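You operate a simulated robot arm through the tools that you are given. There is no shell and no other tool. Be economical: measure what you need, move in short steps, check, and stop when the job is done.

You run a simulated robot arm. Do the job below in one go: nothing can be reset, and whatever is moved stays where it is left.

Task
The laptop is flat: plug in its charger, start it and open Skrivnal Notes.
Fine: leave the lid standing a little past upright.

It is judged by the outcome, as a careful person would: the job done as asked, and still so three seconds after it is handed in. It fails if anything else is knocked over, pushed out of place, dropped, spilled or broken. A push-on lid holds only when it is set on centred and level and pressed home; a screw cap is set on level and turned clockwise until tight.

Robot
A 6-joint arm with a two-finger parallel gripper, fixed in place. Base frame: the origin is at the foot of the arm, x ahead of it, y to its left, z up; the work surface is at about z = 0.76. Units: m, rad, N and s.
With the tool pointing down near the work surface it reaches from about 0.2 to 0.84 m from the base axis. Its first joint turns from -2.897 to 2.897 rad. Payload 3.91 kg.
The tool frame sits at the grasp point between the pads (the TCP): z along the fingers, y along the line on which they close. The tips reach 0.03 m beyond it. The gripper opens to 0.11 m. The fingers are 0.02 m wide and 0.01 m thick; the gripper's body (0.048 by 0.112 m) begins 0.055 m behind the TCP.
Orientation is that of the tool frame in the base frame, as a unit quaternion [x, y, z, w]. With the fingers straight down and closing along the base's y, the tool's x points along the base's -x, its y along +y and its z along -z.

Tools
- The arm moves only by the tool nudge_tool. Its argument "plan" is a list of rows, each an object (a shift or turn left out is 0, a gripper value left out holds the last) with "claw": the finger opening in m, from 0 to 0.11; "dp": the shift along the tool's x, y, z in m, a list of three; "rot": the turn, a rotation vector about the tool's x, y, z in rad, a list of three. In form: [{"claw": claw, "dp": [tx, ty, tz], "rot": [ax, ay, az]}, ...]. A call has 1 to 12 rows; each row shifts and turns the commanded pose from where the row before left it, along the tool's axes as they then stand. Each row takes 0.2 s and may step no farther than 0.05 m and 0.15 rad from the row before; otherwise, or with a gripper value out of range, the whole call is refused. Where a pose cannot be reached the arm comes as near as it can. A force on the tool above 90 N (or 10 N above the force at the start of the call, whichever is more), or a blocked arm, ends the call early, and 0.2 s more pass. The fingers move at their own pace (about 0.108 m/s each) and stop on an object; they squeeze with about 28 N. The grip force told is the motor's: it shows also when the fingers shut on nothing. Time passes only in rows, and 0.2 s behind the last, so rows that do not move let the fingers close. It gives the time, the measured TCP pose, the force on the tool (base axes), the opening and the grip force at its end, in the units of the frame above (readings bear some noise), with the torque about the TCP (base axes, N m) and any sound that the robot's microphone picked up.
- Cameras (640 x 400 px; columns grow to the right, rows downward): "scene" is fixed at [0.0504, -0.4996, 1.5012]; the picture's right is [0.30, -0.95, 0.00], its down [-0.92, -0.29, -0.28] and it looks along [0.26, 0.08, -0.96] (base axes); focal length 214 px, centre (320, 200). "wrist" rides on the gripper at [0.077, 0.007, -0.114] in the tool frame; the picture's right is [-0.09, 1.00, 0.00], its down [-0.80, -0.07, -0.59] and it looks along [-0.59, -0.05, 0.80] (tool axes); focal length 270 px, centre (320, 200). There is no depth. A picture from a camera that has moved, and an enlarged one, comes with that camera's place and axes in the base frame and with its lens.
- grab_frame(camera): a new picture of that camera. It takes no simulated time.
- raise_lower(by): slides the trunk up (or, below 0, down) by that many m; the arm rides with it, the base frame stays. It gives what a move gives, with no picture.
- zoom(camera, box): a new picture of the part [left, top, right, bottom] of that camera's present view, enlarged. It takes no simulated time.
- close_job(): hands the job in; it is judged then, once.

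Work in short steps. Places have to be worked out from the pictures, the camera data and where the tool is seen: move nearer, look again, correct. Check each grasp and each placing, and mend what went wrong. You have 120 turns and 84 pictures in all, those below and enlarged ones among them. Open the gripper and draw the arm clear of the work before you hand the job in, unless the task says otherwise; then end with one line.

The tools are called after ">>>" by a JSON object that holds its "method" and its "body". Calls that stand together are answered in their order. nudge_tool: Moves the arm, as the interface text tells. Its arguments: {"type":"object","properties":{"plan":{"type":"array","items":{"type":"object","properties":{"claw":{"type":"number"},"dp":{"type":"array","items":{"type":"number"}},"rot":{"type":"array","items":{"type":"number"}}}}}},"required":["plan"]} The other tools are called the same way: raise_lower (by) slides the trunk up or down; grab_frame (camera) takes a picture; zoom (camera, box) takes an enlarged picture of a part of a camera's view; close_job () hands the job in.

At the start:

```text
time: 0.0
eef_pos: [0.2663, -0.3495, 1.1877]
tool_rot: [-0.001, 1.0, 0.0, -0.001]
ft_force: [0.6, 0.2, 0.6]
torque: [-0.01, 0.01, -0.02]
opening: 0.1099
finger_force: 0.1
trunk travel left (down, up): [-0.475, 0.065]
```

scene: 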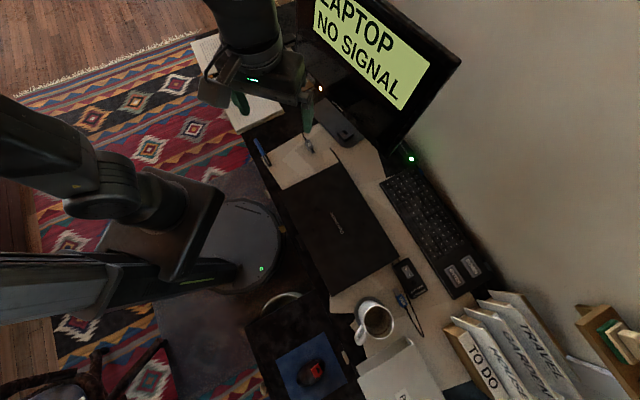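
wrist: 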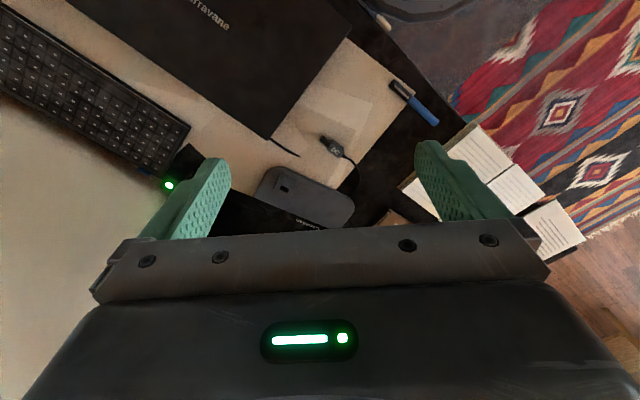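

The scene shows a closed laptop, with charger items near it. I'll zoom to see details.

>>> {"method": "zoom", "body": {"camera": "scene", "box": [240, 80, 400, 180]}}

>>> {"method": "zoom", "body": {"camera": "scene", "box": [260, 160, 500, 310]}}

>>> {"method": "zoom", "body": {"camera": "wrist", "box": [180, 60, 460, 235]}}

```text
4.00 times, centred on (320, 130) of scene
camera zoom: at [0.0504, -0.4996, 1.5012], right [0.3, -0.95, 0.0], down [-0.92, -0.29, -0.28], along [0.26, 0.08, -0.96], focal length 858 px, centre (320, 480)
```

zoom: 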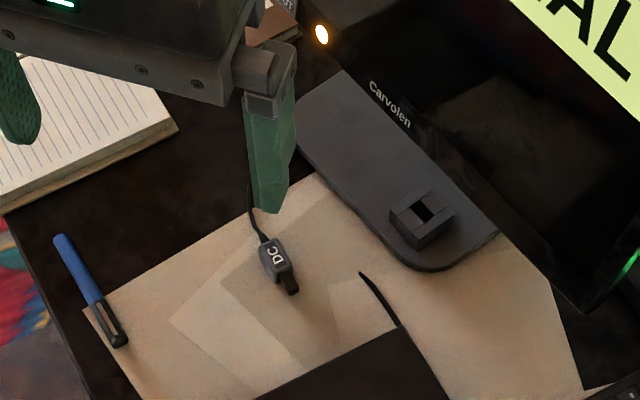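

```text
2.67 times, centred on (380, 235) of scene
camera zoom: at [0.0504, -0.4996, 1.5012], right [0.3, -0.95, 0.0], down [-0.92, -0.29, -0.28], along [0.26, 0.08, -0.96], focal length 572 px, centre (160, 107)
```

zoom: 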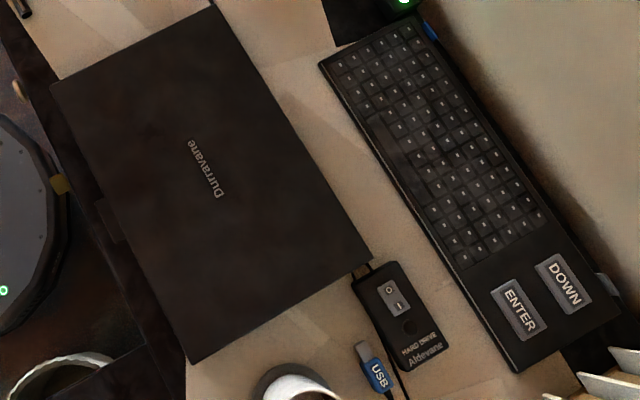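

```text
2.29 times, centred on (320, 148) of wrist
camera zoom: at [0.1899, -0.343, 1.3024], right [0.09, 1.0, 0.0], down [0.8, -0.07, 0.59], along [0.59, -0.05, -0.81], focal length 618 px, centre (320, 320)
```

zoom: 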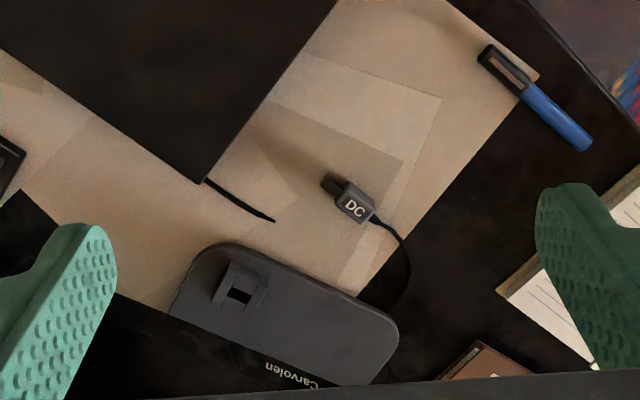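

Laptop corners estimated at A(.23,-.30), B(.41,-.47), C(.135,-.74), D(-.04,-.56); hinge on BC. The DC plug is near (.44,-.335), so the port is likely on edge AB. I rotate the tool about z so the wrist camera looks at that edge.

>>> {"method": "nudge_tool", "body": {"plan": [{"rot": [0, 0, 0.15]}, {"rot": [0, 0, 0.15]}, {"rot": [0, 0, 0.15]}, {"rot": [0, 0, 0.15]}, {"rot": [0, 0, 0.15]}, {"rot": [0, 0, 0.15]}, {"rot": [0, 0, 0.15]}, {"rot": [0, 0, 0.15]}, {"rot": [0, 0, 0.15]}, {"rot": [0, 0, 0.15]}, {"rot": [0, 0, 0.15]}, {"rot": [0, 0, 0.15]}]}}

>>> {"method": "nudge_tool", "body": {"plan": [{"rot": [0, 0, 0.15]}, {"rot": [0, 0, 0.15]}, {"rot": [0, 0, 0.15]}, {"rot": [0, 0, 0.106]}, {"dp": [0.03, 0.03, 0]}, {"dp": [0.03, 0.03, 0]}]}}

>>> {"method": "grab_frame", "body": {"camera": "wrist"}}

```text
time: 2.6
eef_pos: [0.2652, -0.3477, 1.189]
tool_rot: [0.783, 0.622, 0.0, -0.001]
ft_force: [-0.4, -0.1, 0.9]
torque: [0.01, 0.02, 0.0]
opening: 0.1101
finger_force: 0.1
trunk travel left (down, up): [-0.475, 0.065]
```

```text
time: 4.0
eef_pos: [0.3524, -0.3476, 1.1876]
tool_rot: [0.924, 0.383, -0.002, -0.002]
ft_force: [-0.6, 0.6, -1.2]
torque: [-0.03, 0.02, 0.0]
opening: 0.1098
finger_force: 0.0
trunk travel left (down, up): [-0.475, 0.065]
```

```text
78 pictures are left
camera wrist: at [0.4126, -0.2984, 1.3016], right [0.64, -0.77, 0.0], down [-0.61, -0.52, 0.6], along [-0.46, -0.38, -0.8], focal length 270 px, centre (320, 200)
```

wrist: 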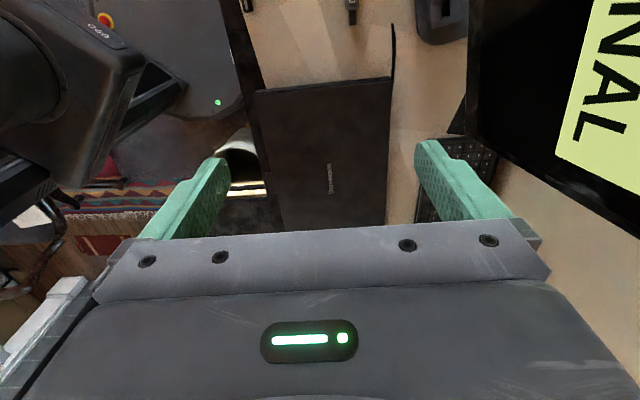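

The view works. I move lower and back along tool x to see the laptop's side edge and the plug.

>>> {"method": "nudge_tool", "body": {"plan": [{"dp": [0.025, 0, 0.04]}, {"dp": [0.025, 0, 0.04]}, {"dp": [0.025, 0, 0.04]}, {"dp": [0.025, 0, 0.04]}, {"dp": [0, 0, 0.04]}]}}

>>> {"method": "grab_frame", "body": {"camera": "wrist"}}

>>> {"method": "grab_frame", "body": {"camera": "scene"}}

```text
time: 5.2
eef_pos: [0.4236, -0.2782, 0.9865]
tool_rot: [0.924, 0.383, -0.001, 0.0]
ft_force: [-0.5, 0.4, -0.1]
torque: [0.02, -0.03, -0.03]
opening: 0.11
finger_force: 0.0
trunk travel left (down, up): [-0.475, 0.065]
```

```text
77 pictures are left
camera wrist: at [0.4833, -0.2288, 1.1003], right [0.64, -0.76, 0.0], down [-0.61, -0.52, 0.6], along [-0.46, -0.38, -0.8], focal length 270 px, centre (320, 200)
```

wrist: 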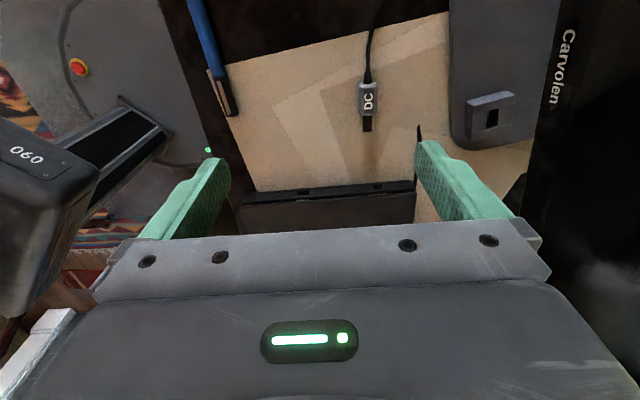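

```text
76 pictures are left
```

scene: 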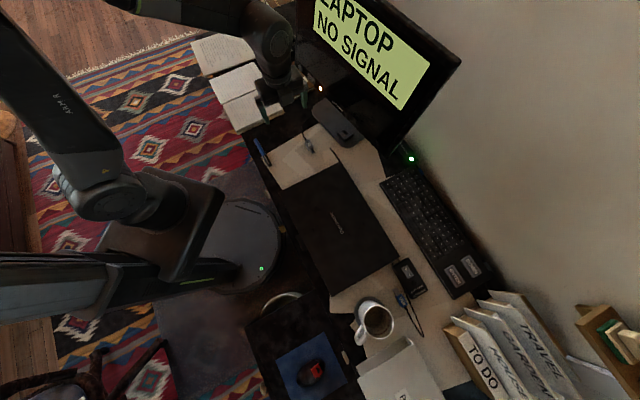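

I zoom on the port edge.

>>> {"method": "zoom", "body": {"camera": "wrist", "box": [240, 60, 420, 210]}}

>>> {"method": "zoom", "body": {"camera": "wrist", "box": [250, 170, 420, 210]}}

```text
2.67 times, centred on (330, 135) of wrist
camera zoom: at [0.4833, -0.2288, 1.1003], right [0.64, -0.76, 0.0], down [-0.61, -0.52, 0.6], along [-0.46, -0.38, -0.8], focal length 721 px, centre (293, 373)
```

zoom: 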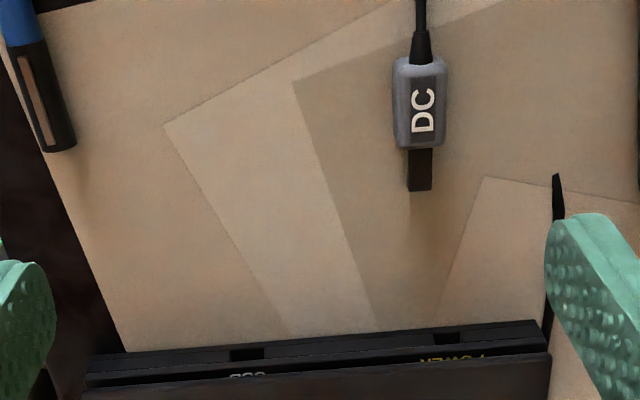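

```text
3.76 times, centred on (335, 190) of wrist
camera zoom: at [0.4833, -0.2288, 1.1003], right [0.64, -0.76, 0.0], down [-0.61, -0.52, 0.6], along [-0.46, -0.38, -0.8], focal length 1018 px, centre (264, 238)
```

zoom: 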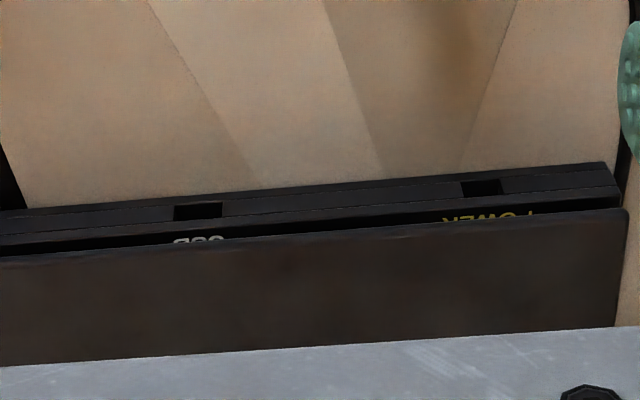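

POWER is the rear of the two ports at about (.367,-.435), with the laptop and plug both at 45°. To gauge the port height I tilt the camera flatter for a side view.

>>> {"method": "nudge_tool", "body": {"plan": [{"rot": [0, -0.15, 0]}, {"rot": [0, -0.15, 0]}, {"rot": [0, -0.15, 0]}, {"rot": [0, -0.15, 0]}, {"rot": [0, -0.15, 0]}, {"dp": [0.022, 0.02, 0.024]}, {"dp": [0.022, 0.02, 0.024]}, {"dp": [0.022, 0.02, 0.024]}]}}

>>> {"method": "grab_frame", "body": {"camera": "wrist"}}

```text
time: 7.0
eef_pos: [0.465, -0.3213, 0.8896]
tool_rot: [0.858, 0.359, -0.339, 0.142]
ft_force: [-0.1, 0.4, -0.3]
torque: [0.02, -0.02, 0.02]
opening: 0.1101
finger_force: 0.0
trunk travel left (down, up): [-0.475, 0.065]
```

```text
73 pictures are left
camera wrist: at [0.5656, -0.2324, 0.9203], right [0.66, -0.75, 0.06], down [-0.18, -0.08, 0.98], along [-0.73, -0.66, -0.18], focal length 270 px, centre (320, 200)
```

wrist: 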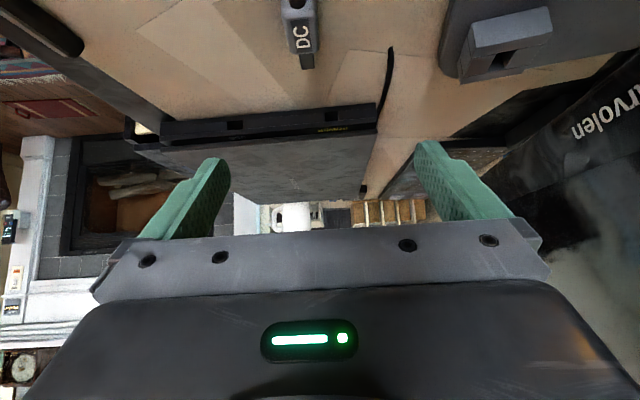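

>>> {"method": "zoom", "body": {"camera": "wrist", "box": [220, 80, 400, 160]}}

>>> {"method": "zoom", "body": {"camera": "wrist", "box": [240, 0, 400, 100]}}

```text
3.56 times, centred on (310, 120) of wrist
camera zoom: at [0.5656, -0.2324, 0.9203], right [0.66, -0.75, 0.06], down [-0.18, -0.08, 0.98], along [-0.73, -0.66, -0.18], focal length 961 px, centre (356, 484)
```

zoom: 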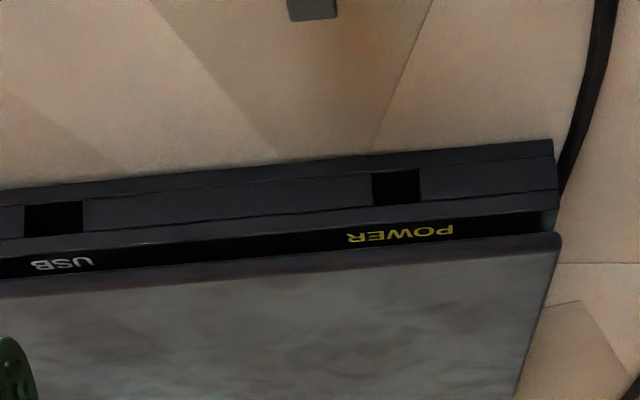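

```text
4.00 times, centred on (320, 50) of wrist
camera zoom: at [0.5656, -0.2324, 0.9203], right [0.66, -0.75, 0.06], down [-0.18, -0.08, 0.98], along [-0.73, -0.66, -0.18], focal length 1081 px, centre (320, 800)
```

zoom: 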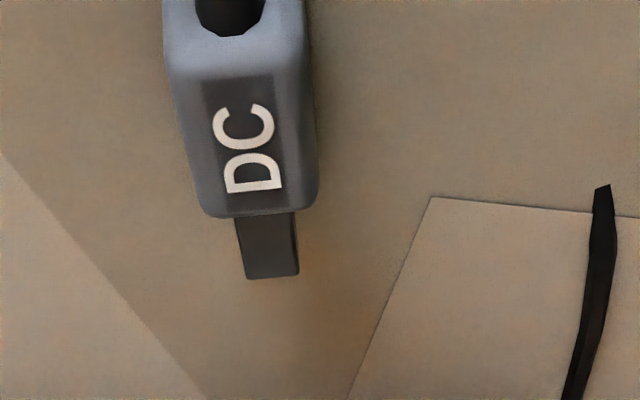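

POWER port centre is ≈(u .568, v −.048, z .774). The plug body is at u≈.550, v≈.077. I return to vertical and hover above the plug, gripper narrowed.

>>> {"method": "nudge_tool", "body": {"plan": [{"rot": [0, 0.15, 0], "claw": 0.06}, {"rot": [0, 0.15, 0]}, {"rot": [0, 0.15, 0]}, {"rot": [0, 0.15, 0]}, {"rot": [0, 0.15, 0]}, {"dp": [-0.024, -0.006, 0.03]}, {"dp": [0, 0, 0.02]}]}}

>>> {"method": "grab_frame", "body": {"camera": "wrist"}}

```text
time: 8.6
eef_pos: [0.441, -0.3329, 0.8403]
tool_rot: [0.923, 0.384, -0.001, -0.001]
ft_force: [-0.4, 0.5, -0.4]
torque: [0.0, -0.02, -0.01]
opening: 0.06
finger_force: 0.1
trunk travel left (down, up): [-0.475, 0.065]
```

```text
70 pictures are left
camera wrist: at [0.5016, -0.2832, 0.9539], right [0.64, -0.76, 0.0], down [-0.61, -0.52, 0.59], along [-0.46, -0.38, -0.8], focal length 270 px, centre (320, 200)
```

wrist: 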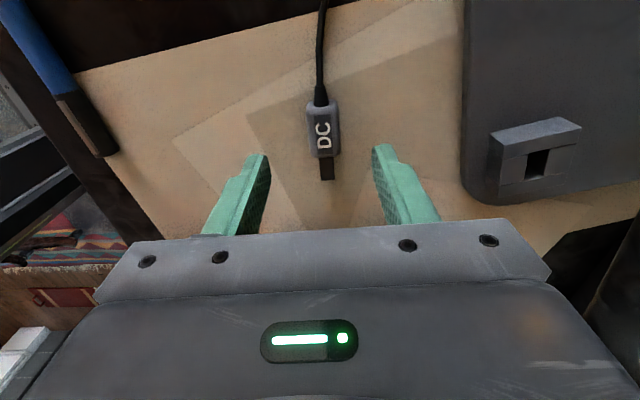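

Fingers straddle the plug. I descend to tips just above the table and close.

>>> {"method": "nudge_tool", "body": {"plan": [{"dp": [0.003, 0.002, 0.02]}, {"dp": [0, 0, 0.015]}, {"dp": [0, 0, 0.01]}, {"claw": 0.01}, {"claw": 0.01}, {"claw": 0.01}]}}

>>> {"method": "grab_frame", "body": {"camera": "wrist"}}

```text
time: 10.0
eef_pos: [0.4457, -0.3316, 0.7955]
tool_rot: [0.923, 0.384, -0.001, -0.001]
ft_force: [-0.3, -1.1, 0.5]
torque: [0.01, -0.02, 0.04]
opening: 0.0209
finger_force: 28.0
trunk travel left (down, up): [-0.475, 0.065]
```

```text
69 pictures are left
camera wrist: at [0.5054, -0.283, 0.9093], right [0.64, -0.76, 0.0], down [-0.61, -0.52, 0.6], along [-0.46, -0.38, -0.8], focal length 270 px, centre (320, 200)
```

wrist: 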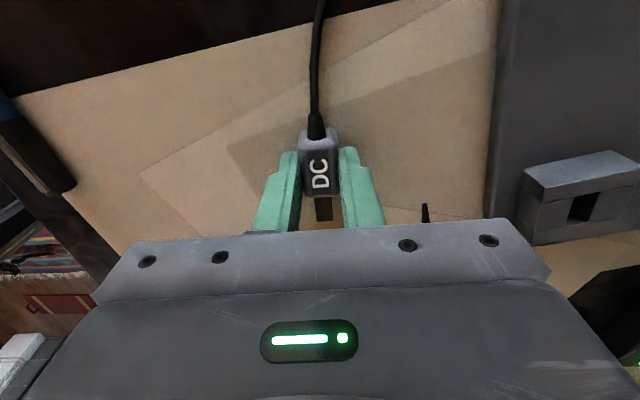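

Plug held (opening 0.021). I lift 4 mm, shift 18 mm towards the hinge side and bring the tip within ~15 mm of the port, then check via scene zoom.

>>> {"method": "nudge_tool", "body": {"plan": [{"dp": [0, 0, -0.004]}, {"dp": [-0.02, 0.009, 0]}, {"dp": [-0.025, 0.009, 0]}, {"dp": [-0.025, 0, 0]}, {}]}}

>>> {"method": "zoom", "body": {"camera": "scene", "box": [304, 135, 352, 165]}}

>>> {"method": "grab_frame", "body": {"camera": "wrist"}}

```text
time: 11.2
eef_pos: [0.4078, -0.3946, 0.7992]
tool_rot: [0.923, 0.384, 0.0, 0.0]
ft_force: [0.7, -0.4, 0.2]
torque: [-0.04, -0.04, 0.01]
opening: 0.0205
finger_force: 27.7
trunk travel left (down, up): [-0.475, 0.065]
```

```text
13.33 times, centred on (328, 150) of scene
camera zoom: at [0.0504, -0.4996, 1.5012], right [0.3, -0.95, 0.0], down [-0.92, -0.29, -0.28], along [0.26, 0.08, -0.96], focal length 2860 px, centre (213, 867)
```

zoom: 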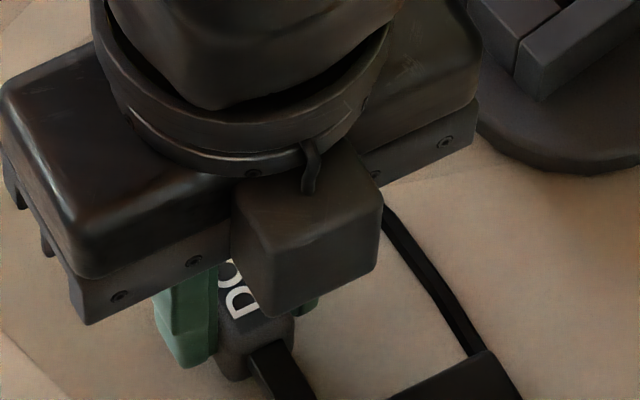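

```text
67 pictures are left
camera wrist: at [0.4674, -0.3458, 0.913], right [0.65, -0.76, 0.0], down [-0.61, -0.52, 0.6], along [-0.46, -0.38, -0.8], focal length 270 px, centre (320, 200)
```

wrist: 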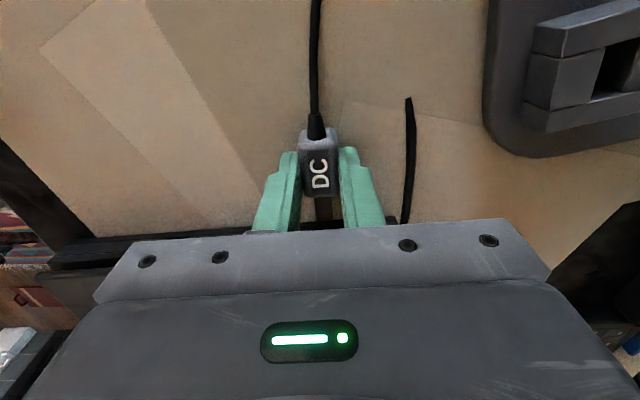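

The scene zoom is useful and sharp; I look slightly lower to see plug tip relative to the laptop edge.

>>> {"method": "zoom", "body": {"camera": "scene", "box": [304, 150, 352, 180]}}

```text
13.33 times, centred on (328, 165) of scene
camera zoom: at [0.0504, -0.4996, 1.5012], right [0.3, -0.95, 0.0], down [-0.92, -0.29, -0.28], along [0.26, 0.08, -0.96], focal length 2860 px, centre (213, 667)
```

zoom: 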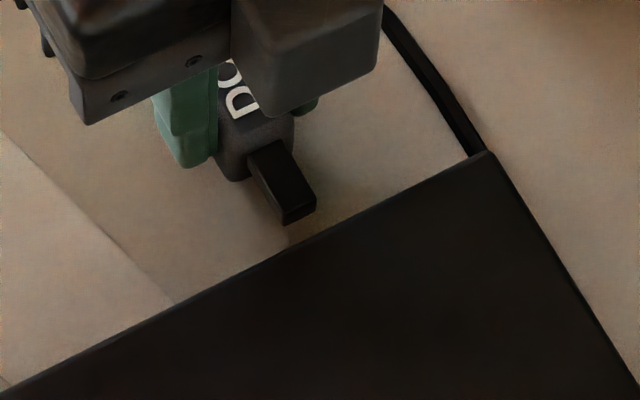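

Connector (~9×9 mm) is aligned laterally with the port and heights should match (~.774). I advance gently 25 mm in and watch force.

>>> {"method": "nudge_tool", "body": {"plan": [{"dp": [-0.008, 0, 0]}, {"dp": [-0.006, 0, 0]}, {"dp": [-0.005, 0, 0]}, {"dp": [-0.004, 0, 0]}, {}]}}

>>> {"method": "zoom", "body": {"camera": "scene", "box": [304, 150, 352, 180]}}

```text
time: 12.4
eef_pos: [0.393, -0.4114, 0.7999]
tool_rot: [0.923, 0.384, -0.001, 0.001]
ft_force: [16.7, 12.4, 3.3]
torque: [0.18, -0.23, 0.1]
opening: 0.0205
finger_force: 28.4
trunk travel left (down, up): [-0.475, 0.065]
```

```text
13.33 times, centred on (328, 165) of scene
camera zoom: at [0.0504, -0.4996, 1.5012], right [0.3, -0.95, 0.0], down [-0.92, -0.29, -0.28], along [0.26, 0.08, -0.96], focal length 2860 px, centre (213, 667)
```

zoom: 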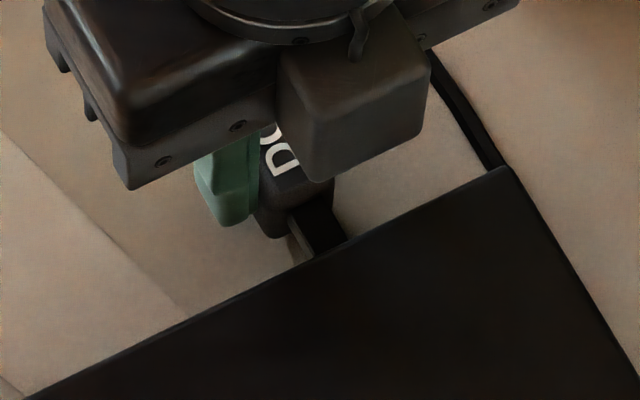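

Contact: 20 N and the laptop slid a few mm, so the tip hit the wall beside the opening (likely height). I back off and zoom closely to work out the connector's height in the body.

>>> {"method": "nudge_tool", "body": {"plan": [{"dp": [0.015, 0, 0]}, {"dp": [0.01, 0, 0]}, {}]}}

>>> {"method": "zoom", "body": {"camera": "scene", "box": [316, 154, 332, 164]}}

>>> {"method": "zoom", "body": {"camera": "scene", "box": [304, 150, 352, 180]}}

```text
time: 13.2
eef_pos: [0.4104, -0.3925, 0.7994]
tool_rot: [0.923, 0.385, -0.001, -0.001]
ft_force: [1.0, 0.3, -0.9]
torque: [0.01, 0.01, -0.05]
opening: 0.0203
finger_force: 28.0
trunk travel left (down, up): [-0.475, 0.065]
```

```text
16.00 times, centred on (324, 159) of scene
camera zoom: at [0.0504, -0.4996, 1.5012], right [0.3, -0.95, 0.0], down [-0.92, -0.29, -0.28], along [0.26, 0.08, -0.96], focal length 3432 px, centre (256, 856)
```

zoom: 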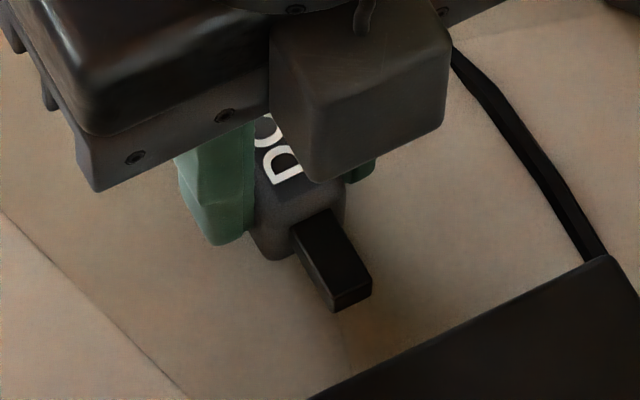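

```text
13.33 times, centred on (328, 165) of scene
camera zoom: at [0.0504, -0.4996, 1.5012], right [0.3, -0.95, 0.0], down [-0.92, -0.29, -0.28], along [0.26, 0.08, -0.96], focal length 2860 px, centre (213, 667)
```

zoom: 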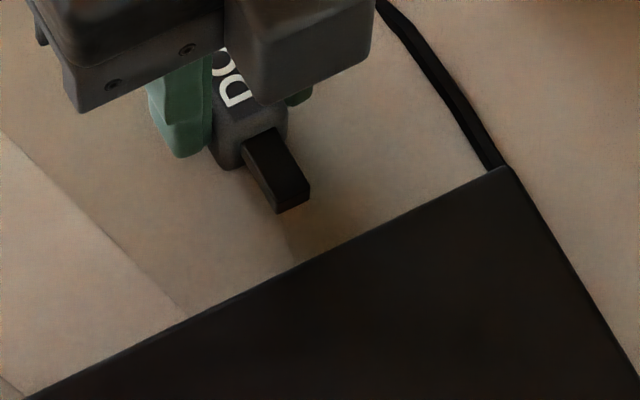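

The laptop slid ~6 mm along −v. Before trying again I need the true shapes: I set the plug back down and inspect port and plug closely from the side.

>>> {"method": "nudge_tool", "body": {"plan": [{"dp": [0.035, 0, 0]}, {"dp": [0.025, 0, 0]}, {"dp": [0, 0, 0.003]}, {"claw": 0.05}, {"claw": 0.07}, {"dp": [0, 0, -0.03]}, {"dp": [0, 0, -0.04]}, {"dp": [0, 0, -0.03]}]}}

>>> {"method": "nudge_tool", "body": {"plan": [{"rot": [0, -0.15, 0]}, {"rot": [0, -0.15, 0]}, {"rot": [0, -0.15, 0]}, {"rot": [0, -0.15, 0]}, {"rot": [0, -0.15, 0]}, {"rot": [0, -0.15, 0]}]}}

```text
time: 15.0
eef_pos: [0.4528, -0.3517, 0.8934]
tool_rot: [0.923, 0.384, -0.001, 0.0]
ft_force: [-0.5, -0.3, -0.7]
torque: [-0.05, 0.0, -0.01]
opening: 0.0698
finger_force: 0.0
trunk travel left (down, up): [-0.475, 0.065]
```

```text
time: 16.4
eef_pos: [0.4525, -0.3503, 0.8952]
tool_rot: [0.831, 0.346, -0.402, 0.167]
ft_force: [0.1, -0.1, 1.3]
torque: [0.0, 0.03, 0.04]
opening: 0.0698
finger_force: 0.0
trunk travel left (down, up): [-0.475, 0.065]
```

Now move forward and slightly down to bring the camera near the port.

>>> {"method": "nudge_tool", "body": {"plan": [{"dp": [-0.0103, 0, 0.0343]}, {"dp": [-0.0103, 0, 0.0343]}, {"dp": [-0.0103, 0, 0.0343]}]}}

>>> {"method": "grab_frame", "body": {"camera": "wrist"}}

```text
time: 17.2
eef_pos: [0.382, -0.4224, 0.8568]
tool_rot: [0.831, 0.347, -0.402, 0.167]
ft_force: [-0.1, 0.7, -0.1]
torque: [0.0, -0.02, 0.0]
opening: 0.0701
finger_force: 0.0
trunk travel left (down, up): [-0.475, 0.065]
```

```text
62 pictures are left
camera wrist: at [0.4835, -0.3299, 0.8665], right [0.67, -0.74, 0.07], down [-0.07, 0.03, 1.0], along [-0.74, -0.67, -0.04], focal length 270 px, centre (320, 200)
```

wrist: 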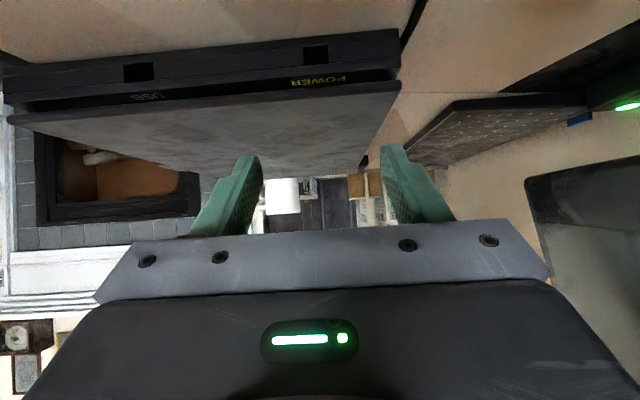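

>>> {"method": "zoom", "body": {"camera": "wrist", "box": [272, 20, 368, 100]}}

```text
5.00 times, centred on (320, 60) of wrist
camera zoom: at [0.4835, -0.3299, 0.8665], right [0.67, -0.74, 0.07], down [-0.07, 0.03, 1.0], along [-0.74, -0.67, -0.04], focal length 1351 px, centre (320, 900)
```

zoom: 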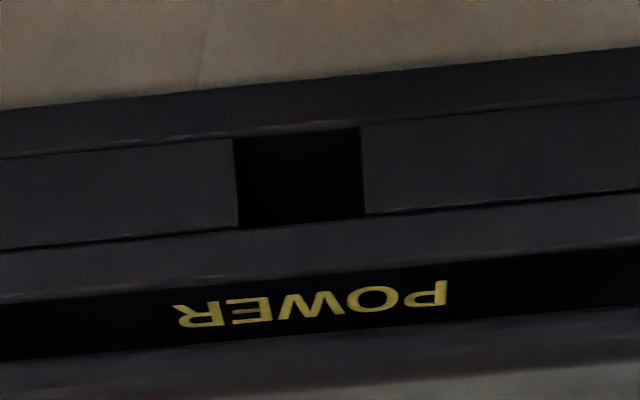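

Port measured: centre u .570, z .772 (height ~11 mm, width ~15 mm), wall at v≈−.052. Now I reposition to see the plug from its side.

>>> {"method": "nudge_tool", "body": {"plan": [{"dp": [0.0103, 0, -0.0343]}, {"dp": [0.0103, 0, -0.0343]}, {"dp": [0.0103, 0, -0.0343]}, {"rot": [0, 0.15, 0]}, {"rot": [0, 0.15, 0]}, {"rot": [0, 0.15, 0]}, {"rot": [0, 0.15, 0]}, {"rot": [0, 0.15, 0]}, {"rot": [0, 0.15, 0]}]}}

>>> {"method": "nudge_tool", "body": {"plan": [{"rot": [0, 0, -0.15]}, {"rot": [0, 0, -0.15]}, {"rot": [0, 0, -0.15]}, {"rot": [0, 0, -0.15]}, {"rot": [0, 0, -0.15]}, {"rot": [0, 0, -0.15]}, {"rot": [0, 0, -0.15]}, {"rot": [0, 0, -0.15]}, {"rot": [0, 0, -0.15]}, {"rot": [0, 0, -0.15]}, {"rot": [0, 0, -0.0708]}]}}

>>> {"method": "nudge_tool", "body": {"plan": [{"rot": [0, -0.15, 0]}, {"rot": [0, -0.15, 0]}, {"rot": [0, -0.15, 0]}, {"rot": [0, -0.15, 0]}, {"rot": [0, -0.15, 0]}, {"rot": [0, -0.15, 0]}]}}

>>> {"method": "grab_frame", "body": {"camera": "wrist"}}

```text
time: 19.2
eef_pos: [0.453, -0.3515, 0.8962]
tool_rot: [0.923, 0.385, 0.001, -0.001]
ft_force: [0.0, -1.0, 0.2]
torque: [0.02, 0.03, -0.02]
opening: 0.07
finger_force: 0.1
trunk travel left (down, up): [-0.475, 0.065]
```

```text
time: 21.6
eef_pos: [0.4511, -0.3514, 0.8959]
tool_rot: [0.38, 0.925, 0.0, -0.001]
ft_force: [0.5, -0.4, -0.8]
torque: [-0.01, -0.02, 0.03]
opening: 0.0698
finger_force: 0.0
trunk travel left (down, up): [-0.475, 0.065]
```

```text
time: 23.0
eef_pos: [0.4497, -0.3626, 0.9003]
tool_rot: [0.377, 0.902, -0.093, 0.19]
ft_force: [-0.3, 0.2, 0.2]
torque: [0.02, -0.02, -0.01]
opening: 0.0697
finger_force: 0.2
out of reach, approached as far as the arm can: row 3, 4, 5, 6
trunk travel left (down, up): [-0.475, 0.065]
```

```text
60 pictures are left
camera wrist: at [0.3751, -0.2732, 0.9722], right [0.77, 0.64, 0.01], down [0.3, -0.38, 0.87], along [0.56, -0.67, -0.49], focal length 270 px, centre (320, 200)
```

wrist: 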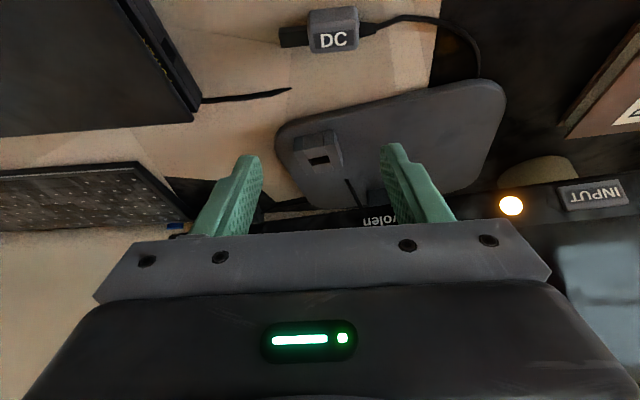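

>>> {"method": "zoom", "body": {"camera": "wrist", "box": [270, 0, 382, 70]}}

```text
5.71 times, centred on (326, 35) of wrist
camera zoom: at [0.3751, -0.2732, 0.9722], right [0.77, 0.64, 0.01], down [0.3, -0.38, 0.87], along [0.56, -0.67, -0.49], focal length 1544 px, centre (286, 1143)
```

zoom: 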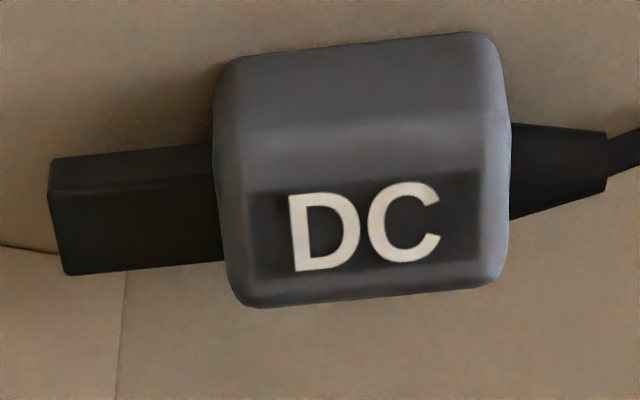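

The connector sits around 13–15 mm above the table when resting, and the port centre is ~12 mm, so my 4 mm lift was the mistake. I return to vertical over the plug to regrasp.

>>> {"method": "nudge_tool", "body": {"plan": [{"rot": [0, 0.15, 0]}, {"rot": [0, 0.15, 0]}, {"rot": [0, 0.15, 0]}, {"rot": [0, 0.15, 0]}, {"rot": [0, 0.15, 0]}, {"rot": [0, 0.15, 0]}]}}

>>> {"method": "nudge_tool", "body": {"plan": [{"rot": [0, 0, 0.15]}, {"rot": [0, 0, 0.15]}, {"rot": [0, 0, 0.15]}, {"rot": [0, 0, 0.15]}, {"rot": [0, 0, 0.15]}, {"rot": [0, 0, 0.15]}, {"rot": [0, 0, 0.15]}, {"rot": [0, 0, 0.15]}, {"rot": [0, 0, 0.15]}, {"rot": [0, 0, 0.15]}, {"rot": [0, 0, 0.0708]}]}}

>>> {"method": "zoom", "body": {"camera": "wrist", "box": [240, 60, 400, 220]}}

```text
time: 24.4
eef_pos: [0.4515, -0.3619, 0.9001]
tool_rot: [0.378, 0.895, 0.08, -0.222]
ft_force: [-0.7, 0.0, 0.4]
torque: [0.0, -0.03, 0.02]
opening: 0.07
finger_force: 0.1
trunk travel left (down, up): [-0.475, 0.065]
```

```text
time: 26.8
eef_pos: [0.4507, -0.3629, 0.9011]
tool_rot: [0.901, 0.365, -0.099, -0.213]
ft_force: [-0.2, 0.8, 0.3]
torque: [0.0, -0.03, -0.01]
opening: 0.07
finger_force: 0.1
trunk travel left (down, up): [-0.475, 0.065]
```

```text
2.50 times, centred on (320, 140) of wrist
camera zoom: at [0.5491, -0.3488, 0.9971], right [0.55, -0.7, -0.45], down [-0.42, -0.7, 0.58], along [-0.72, -0.13, -0.68], focal length 676 px, centre (320, 350)
```

zoom: 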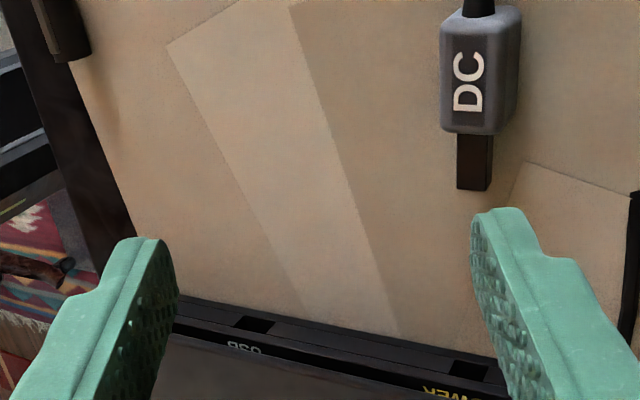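

The pose was clamped; I correct the tilt (rotvec ≈ (−.474,.02,−.015)) back to straight down.

>>> {"method": "nudge_tool", "body": {"plan": [{"rot": [-0.1185, 0.005, -0.0038]}, {"rot": [-0.1185, 0.005, -0.0038]}, {"rot": [-0.1185, 0.005, -0.0038]}, {"rot": [-0.1185, 0.005, -0.0038]}, {}]}}

>>> {"method": "zoom", "body": {"camera": "wrist", "box": [240, 40, 400, 200]}}

```text
time: 28.0
eef_pos: [0.4508, -0.3626, 0.901]
tool_rot: [0.924, 0.382, 0.001, 0.001]
ft_force: [-0.6, -0.8, 0.2]
torque: [0.0, -0.02, 0.02]
opening: 0.0699
finger_force: 0.0
trunk travel left (down, up): [-0.475, 0.065]
```

```text
2.50 times, centred on (320, 120) of wrist
camera zoom: at [0.5107, -0.313, 1.0146], right [0.64, -0.77, 0.0], down [-0.62, -0.52, 0.59], along [-0.45, -0.38, -0.8], focal length 676 px, centre (320, 400)
```

zoom: 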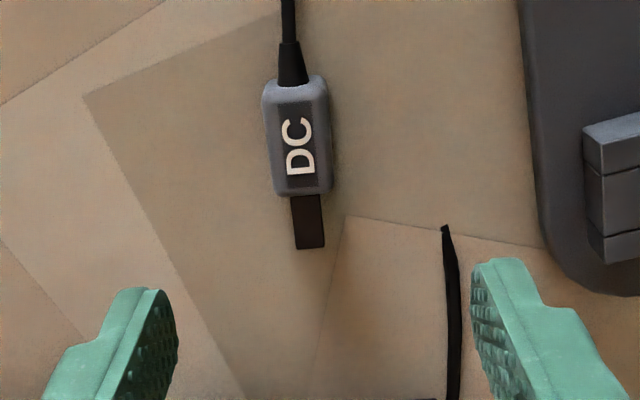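

Plug is at u≈.569, v≈.077, still aligned. I regrasp it at table height.

>>> {"method": "nudge_tool", "body": {"plan": [{"dp": [0.013, -0.0055, 0.02], "claw": 0.05}, {"dp": [0, 0, 0.035]}, {"dp": [0, 0, 0.03]}, {"dp": [0, 0, 0.0205]}, {"claw": 0.01}, {"claw": 0.01}, {"claw": 0.01}]}}

>>> {"method": "zoom", "body": {"camera": "wrist", "box": [240, 100, 400, 240]}}

```text
time: 29.6
eef_pos: [0.4552, -0.3488, 0.7948]
tool_rot: [0.924, 0.383, 0.0, 0.0]
ft_force: [1.0, -0.1, -0.5]
torque: [0.01, 0.01, 0.0]
opening: 0.0207
finger_force: 28.0
trunk travel left (down, up): [-0.475, 0.065]
```

```text
2.86 times, centred on (320, 170) of wrist
camera zoom: at [0.516, -0.301, 0.9085], right [0.64, -0.77, 0.0], down [-0.62, -0.52, 0.59], along [-0.46, -0.38, -0.8], focal length 772 px, centre (320, 286)
```

zoom: 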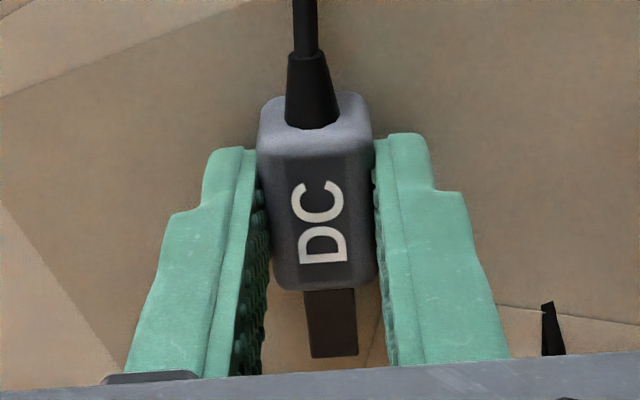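

Good grasp. Lift under 1 mm, shift 1.5 mm in u, and advance to just before the wall.

>>> {"method": "nudge_tool", "body": {"plan": [{"dp": [0, 0.0015, -0.0007]}, {"dp": [-0.03, 0, 0]}, {"dp": [-0.03, 0, 0]}, {"dp": [-0.018, 0, 0]}, {}]}}

>>> {"method": "zoom", "body": {"camera": "scene", "box": [312, 156, 344, 176]}}

```text
time: 30.8
eef_pos: [0.4017, -0.4055, 0.7968]
tool_rot: [0.924, 0.382, 0.001, 0.001]
ft_force: [-0.2, -0.8, -0.1]
torque: [0.0, -0.03, 0.0]
opening: 0.0205
finger_force: 28.3
trunk travel left (down, up): [-0.475, 0.065]
```

```text
16.00 times, centred on (328, 166) of scene
camera zoom: at [0.0504, -0.4996, 1.5012], right [0.3, -0.95, 0.0], down [-0.92, -0.29, -0.28], along [0.26, 0.08, -0.96], focal length 3432 px, centre (192, 744)
```

zoom: 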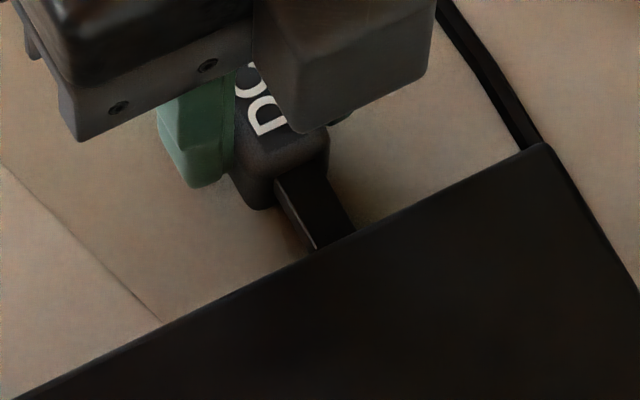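

Tip is at the edge with no force. Advance 10 mm.

>>> {"method": "nudge_tool", "body": {"plan": [{"dp": [-0.004, 0, 0]}, {"dp": [-0.003, 0, 0]}, {"dp": [-0.003, 0, 0]}, {}]}}

```text
time: 31.8
eef_pos: [0.3943, -0.4129, 0.7944]
tool_rot: [0.924, 0.383, 0.0, 0.0]
ft_force: [0.3, -0.1, -0.6]
torque: [-0.01, 0.01, -0.02]
opening: 0.021
finger_force: 28.1
trunk travel left (down, up): [-0.475, 0.065]
```

No force at v=−.013; continue.

>>> {"method": "nudge_tool", "body": {"plan": [{"dp": [-0.003, 0, 0]}, {"dp": [-0.003, 0, 0]}, {"dp": [-0.003, 0, 0]}, {}]}}

>>> {"method": "zoom", "body": {"camera": "scene", "box": [312, 156, 344, 176]}}

```text
time: 32.8
eef_pos: [0.3887, -0.4186, 0.7944]
tool_rot: [0.924, 0.383, 0.0, 0.0]
ft_force: [-0.2, -0.1, -0.1]
torque: [-0.05, -0.01, 0.01]
opening: 0.0208
finger_force: 28.2
trunk travel left (down, up): [-0.475, 0.065]
```

```text
16.00 times, centred on (328, 166) of scene
camera zoom: at [0.0504, -0.4996, 1.5012], right [0.3, -0.95, 0.0], down [-0.92, -0.29, -0.28], along [0.26, 0.08, -0.96], focal length 3432 px, centre (192, 744)
```

zoom: 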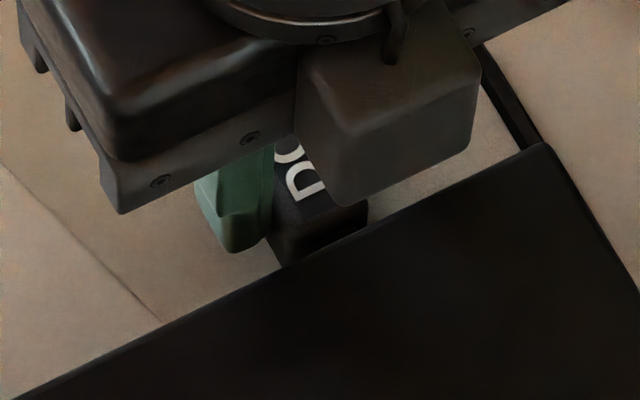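

It is entering the port and the laptop hasn't moved. Push until seated.

>>> {"method": "nudge_tool", "body": {"plan": [{"dp": [-0.003, 0, 0]}, {"dp": [-0.003, 0, 0]}, {"dp": [-0.003, 0, 0]}, {"dp": [-0.002, 0, 0]}, {}]}}

>>> {"method": "zoom", "body": {"camera": "scene", "box": [312, 156, 344, 176]}}

```text
time: 34.0
eef_pos: [0.3824, -0.4247, 0.7957]
tool_rot: [0.923, 0.384, -0.001, 0.002]
ft_force: [9.0, 10.6, 3.4]
torque: [0.21, -0.18, 0.0]
opening: 0.0207
finger_force: 27.7
trunk travel left (down, up): [-0.475, 0.065]
```

```text
16.00 times, centred on (328, 166) of scene
camera zoom: at [0.0504, -0.4996, 1.5012], right [0.3, -0.95, 0.0], down [-0.92, -0.29, -0.28], along [0.26, 0.08, -0.96], focal length 3432 px, centre (192, 744)
```

zoom: 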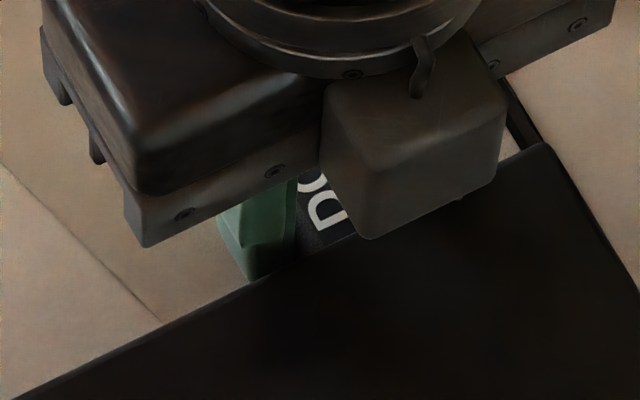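

Resistance 14 N with about 2–3 mm apparent gap left; push a little more.

>>> {"method": "nudge_tool", "body": {"plan": [{"dp": [-0.0015, 0, 0]}, {"dp": [-0.0015, 0, 0]}, {}]}}

>>> {"method": "zoom", "body": {"camera": "scene", "box": [312, 156, 344, 176]}}

```text
time: 34.8
eef_pos: [0.3787, -0.4303, 0.7951]
tool_rot: [0.924, 0.383, 0.0, 0.001]
ft_force: [7.6, 5.3, 1.7]
torque: [0.09, -0.14, -0.06]
opening: 0.0209
finger_force: 28.5
trunk travel left (down, up): [-0.475, 0.065]
```

```text
16.00 times, centred on (328, 166) of scene
camera zoom: at [0.0504, -0.4996, 1.5012], right [0.3, -0.95, 0.0], down [-0.92, -0.29, -0.28], along [0.26, 0.08, -0.96], focal length 3432 px, centre (192, 744)
```

zoom: 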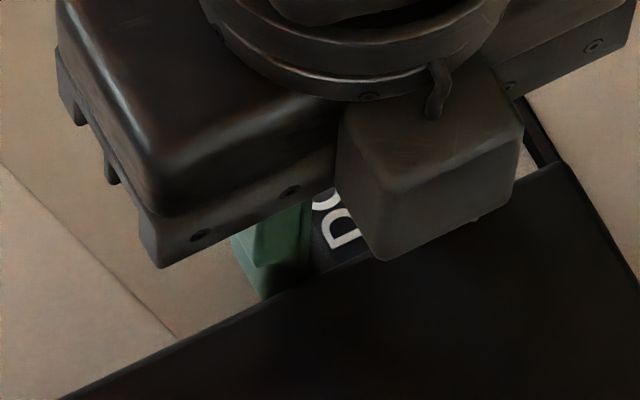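

The laptop now moves with the plug, so it's bottomed. I release and raise to inspect.

>>> {"method": "nudge_tool", "body": {"plan": [{"claw": 0.04}, {"claw": 0.05}, {"dp": [0.0, 0, -0.03]}, {"dp": [0.03, 0, -0.04]}, {"dp": [0.04, 0, -0.03]}, {"rot": [0, -0.15, 0]}, {"rot": [0, -0.15, 0]}, {"rot": [0, -0.15, 0]}]}}

>>> {"method": "grab_frame", "body": {"camera": "wrist"}}

```text
time: 36.6
eef_pos: [0.4277, -0.3788, 0.895]
tool_rot: [0.9, 0.374, -0.206, 0.086]
ft_force: [0.0, -0.8, 0.1]
torque: [0.03, 0.02, -0.03]
opening: 0.0502
finger_force: 0.0
trunk travel left (down, up): [-0.475, 0.065]
```

```text
51 pictures are left
camera wrist: at [0.5174, -0.3003, 0.9635], right [0.65, -0.76, 0.04], down [-0.38, -0.28, 0.88], along [-0.66, -0.59, -0.46], focal length 270 px, centre (320, 200)
```

wrist: 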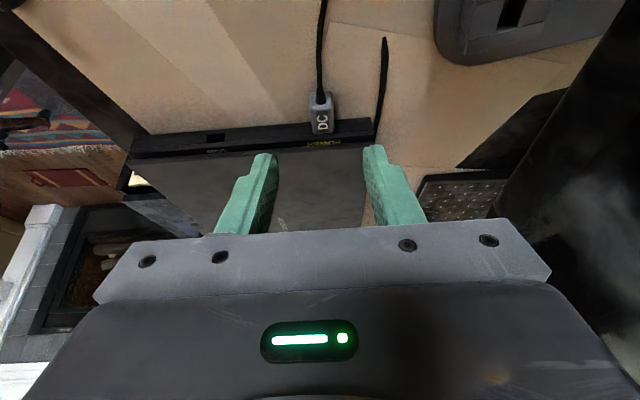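

>>> {"method": "zoom", "body": {"camera": "wrist", "box": [270, 80, 390, 160]}}

>>> {"method": "grab_frame", "body": {"camera": "scene"}}

```text
5.00 times, centred on (330, 120) of wrist
camera zoom: at [0.5174, -0.3003, 0.9635], right [0.65, -0.76, 0.04], down [-0.38, -0.28, 0.88], along [-0.66, -0.59, -0.46], focal length 1351 px, centre (270, 600)
```

zoom: 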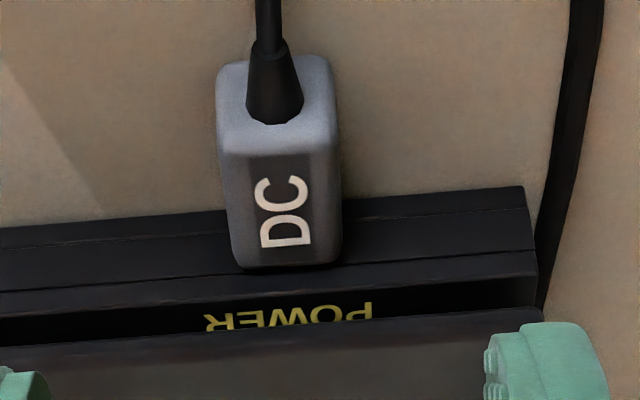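

```text
49 pictures are left
```

scene: 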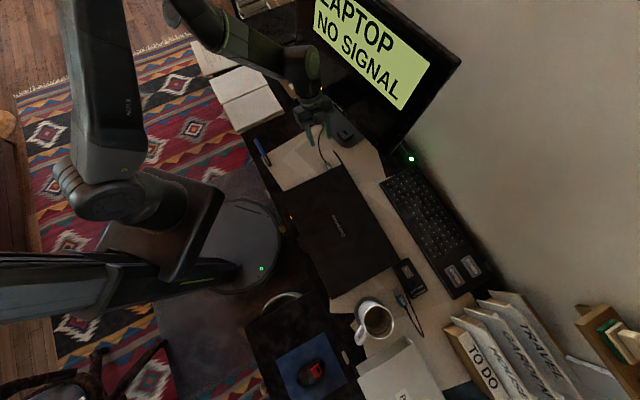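

Plug is seated and an amber charge light lit at the laptop's front-left. Next: inspect the front edge for opening the lid.

>>> {"method": "zoom", "body": {"camera": "scene", "box": [270, 180, 350, 230]}}

>>> {"method": "zoom", "body": {"camera": "scene", "box": [270, 220, 414, 310]}}

```text
8.00 times, centred on (310, 205) of scene
camera zoom: at [0.0504, -0.4996, 1.5012], right [0.3, -0.95, 0.0], down [-0.92, -0.29, -0.28], along [0.26, 0.08, -0.96], focal length 1716 px, centre (400, 160)
```

zoom: 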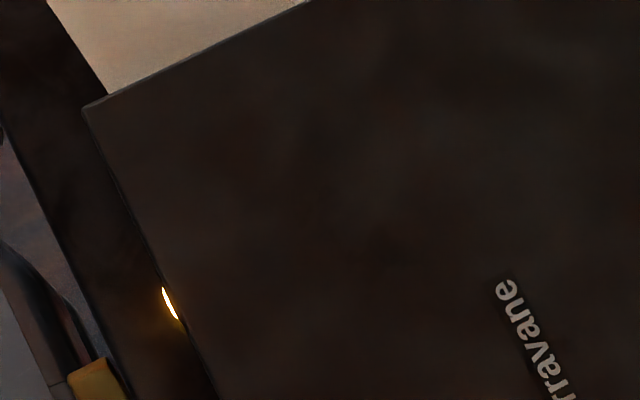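

```text
4.44 times, centred on (342, 265) of scene
camera zoom: at [0.0504, -0.4996, 1.5012], right [0.3, -0.95, 0.0], down [-0.92, -0.29, -0.28], along [0.26, 0.08, -0.96], focal length 953 px, centre (222, -89)
```

zoom: 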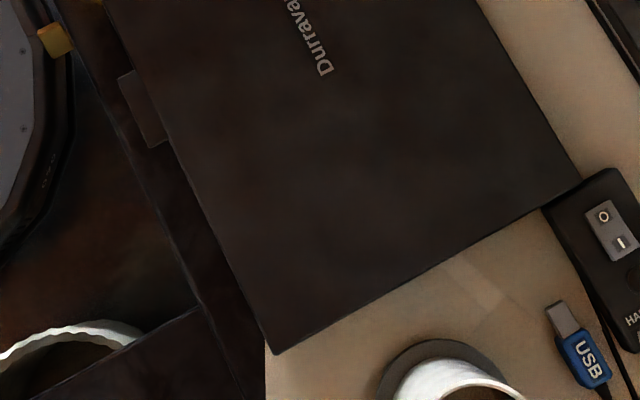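

There's a lid tab in the front centre. I check whether the hard drive got nudged using the same zoom box as at the start.

>>> {"method": "zoom", "body": {"camera": "scene", "box": [260, 160, 500, 310]}}

```text
2.67 times, centred on (380, 235) of scene
camera zoom: at [0.0504, -0.4996, 1.5012], right [0.3, -0.95, 0.0], down [-0.92, -0.29, -0.28], along [0.26, 0.08, -0.96], focal length 572 px, centre (160, 107)
```

zoom: 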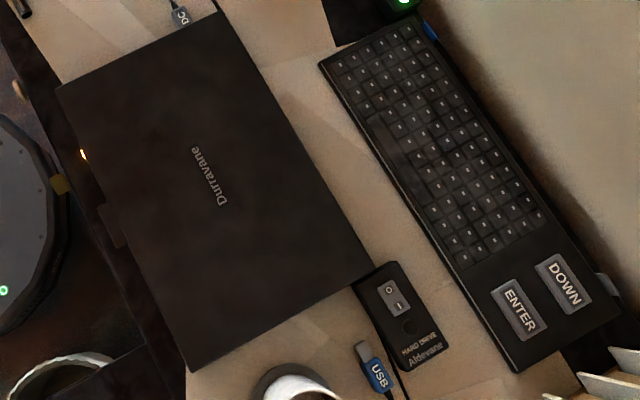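

Drive unmoved. The lid tab is at u≈.36, v≈−.247. I untilt, rise and carry the gripper to above the front of the tab.

>>> {"method": "nudge_tool", "body": {"plan": [{"rot": [0, 0.15, 0], "dp": [0, 0, -0.04]}, {"rot": [0, 0.15, 0], "dp": [0, 0, -0.04]}, {"rot": [0, 0.15, 0]}, {"dp": [-0.035, -0.03, 0]}, {"dp": [-0.035, -0.03, 0]}, {"dp": [-0.035, -0.03, 0]}, {"dp": [-0.035, -0.03, 0]}, {"dp": [-0.035, -0.03, 0]}, {"dp": [-0.035, -0.03, 0]}, {"dp": [-0.035, -0.03, 0]}, {"dp": [-0.035, -0.03, 0]}]}}

>>> {"method": "nudge_tool", "body": {"plan": [{"rot": [-0.15, 0, 0], "claw": 0.05}, {"rot": [-0.15, 0, 0]}, {"rot": [-0.15, 0, 0]}, {"rot": [-0.15, 0, 0]}, {"rot": [-0.15, 0, 0]}, {"rot": [-0.15, 0, 0]}, {"rot": [-0.147, 0, 0]}]}}

>>> {"method": "grab_frame", "body": {"camera": "wrist"}}

>>> {"method": "grab_frame", "body": {"camera": "scene"}}

```text
time: 39.0
eef_pos: [0.0793, -0.3861, 0.9708]
tool_rot: [0.924, 0.383, 0.001, 0.0]
ft_force: [0.1, 0.7, 0.5]
torque: [0.0, -0.01, 0.02]
opening: 0.0502
finger_force: 0.2
trunk travel left (down, up): [-0.475, 0.065]
```

```text
time: 40.6
eef_pos: [0.0798, -0.3877, 0.9693]
tool_rot: [0.8, 0.329, 0.191, 0.464]
ft_force: [-0.5, 0.1, -0.3]
torque: [0.01, -0.02, 0.01]
opening: 0.05
finger_force: 0.1
trunk travel left (down, up): [-0.475, 0.065]
```

```text
45 pictures are left
camera wrist: at [0.0679, -0.2661, 1.0322], right [0.29, -0.41, 0.86], down [-0.96, -0.18, 0.23], along [0.06, -0.89, -0.45], focal length 270 px, centre (320, 200)
```

wrist: 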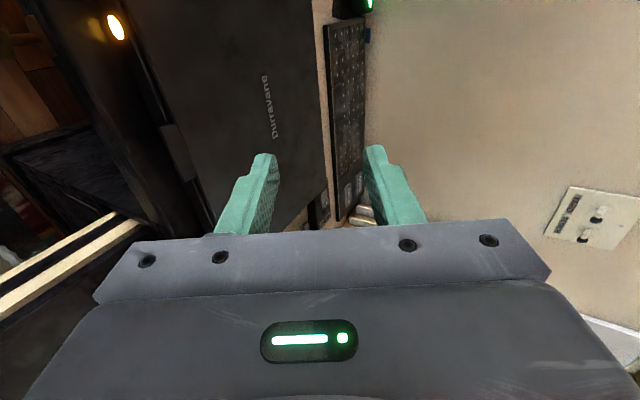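

```text
44 pictures are left
```

scene: 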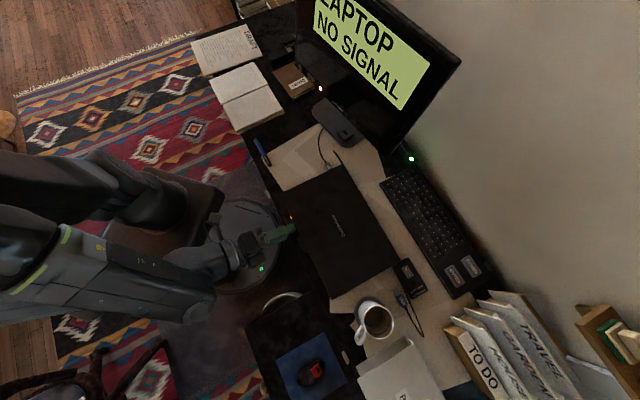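

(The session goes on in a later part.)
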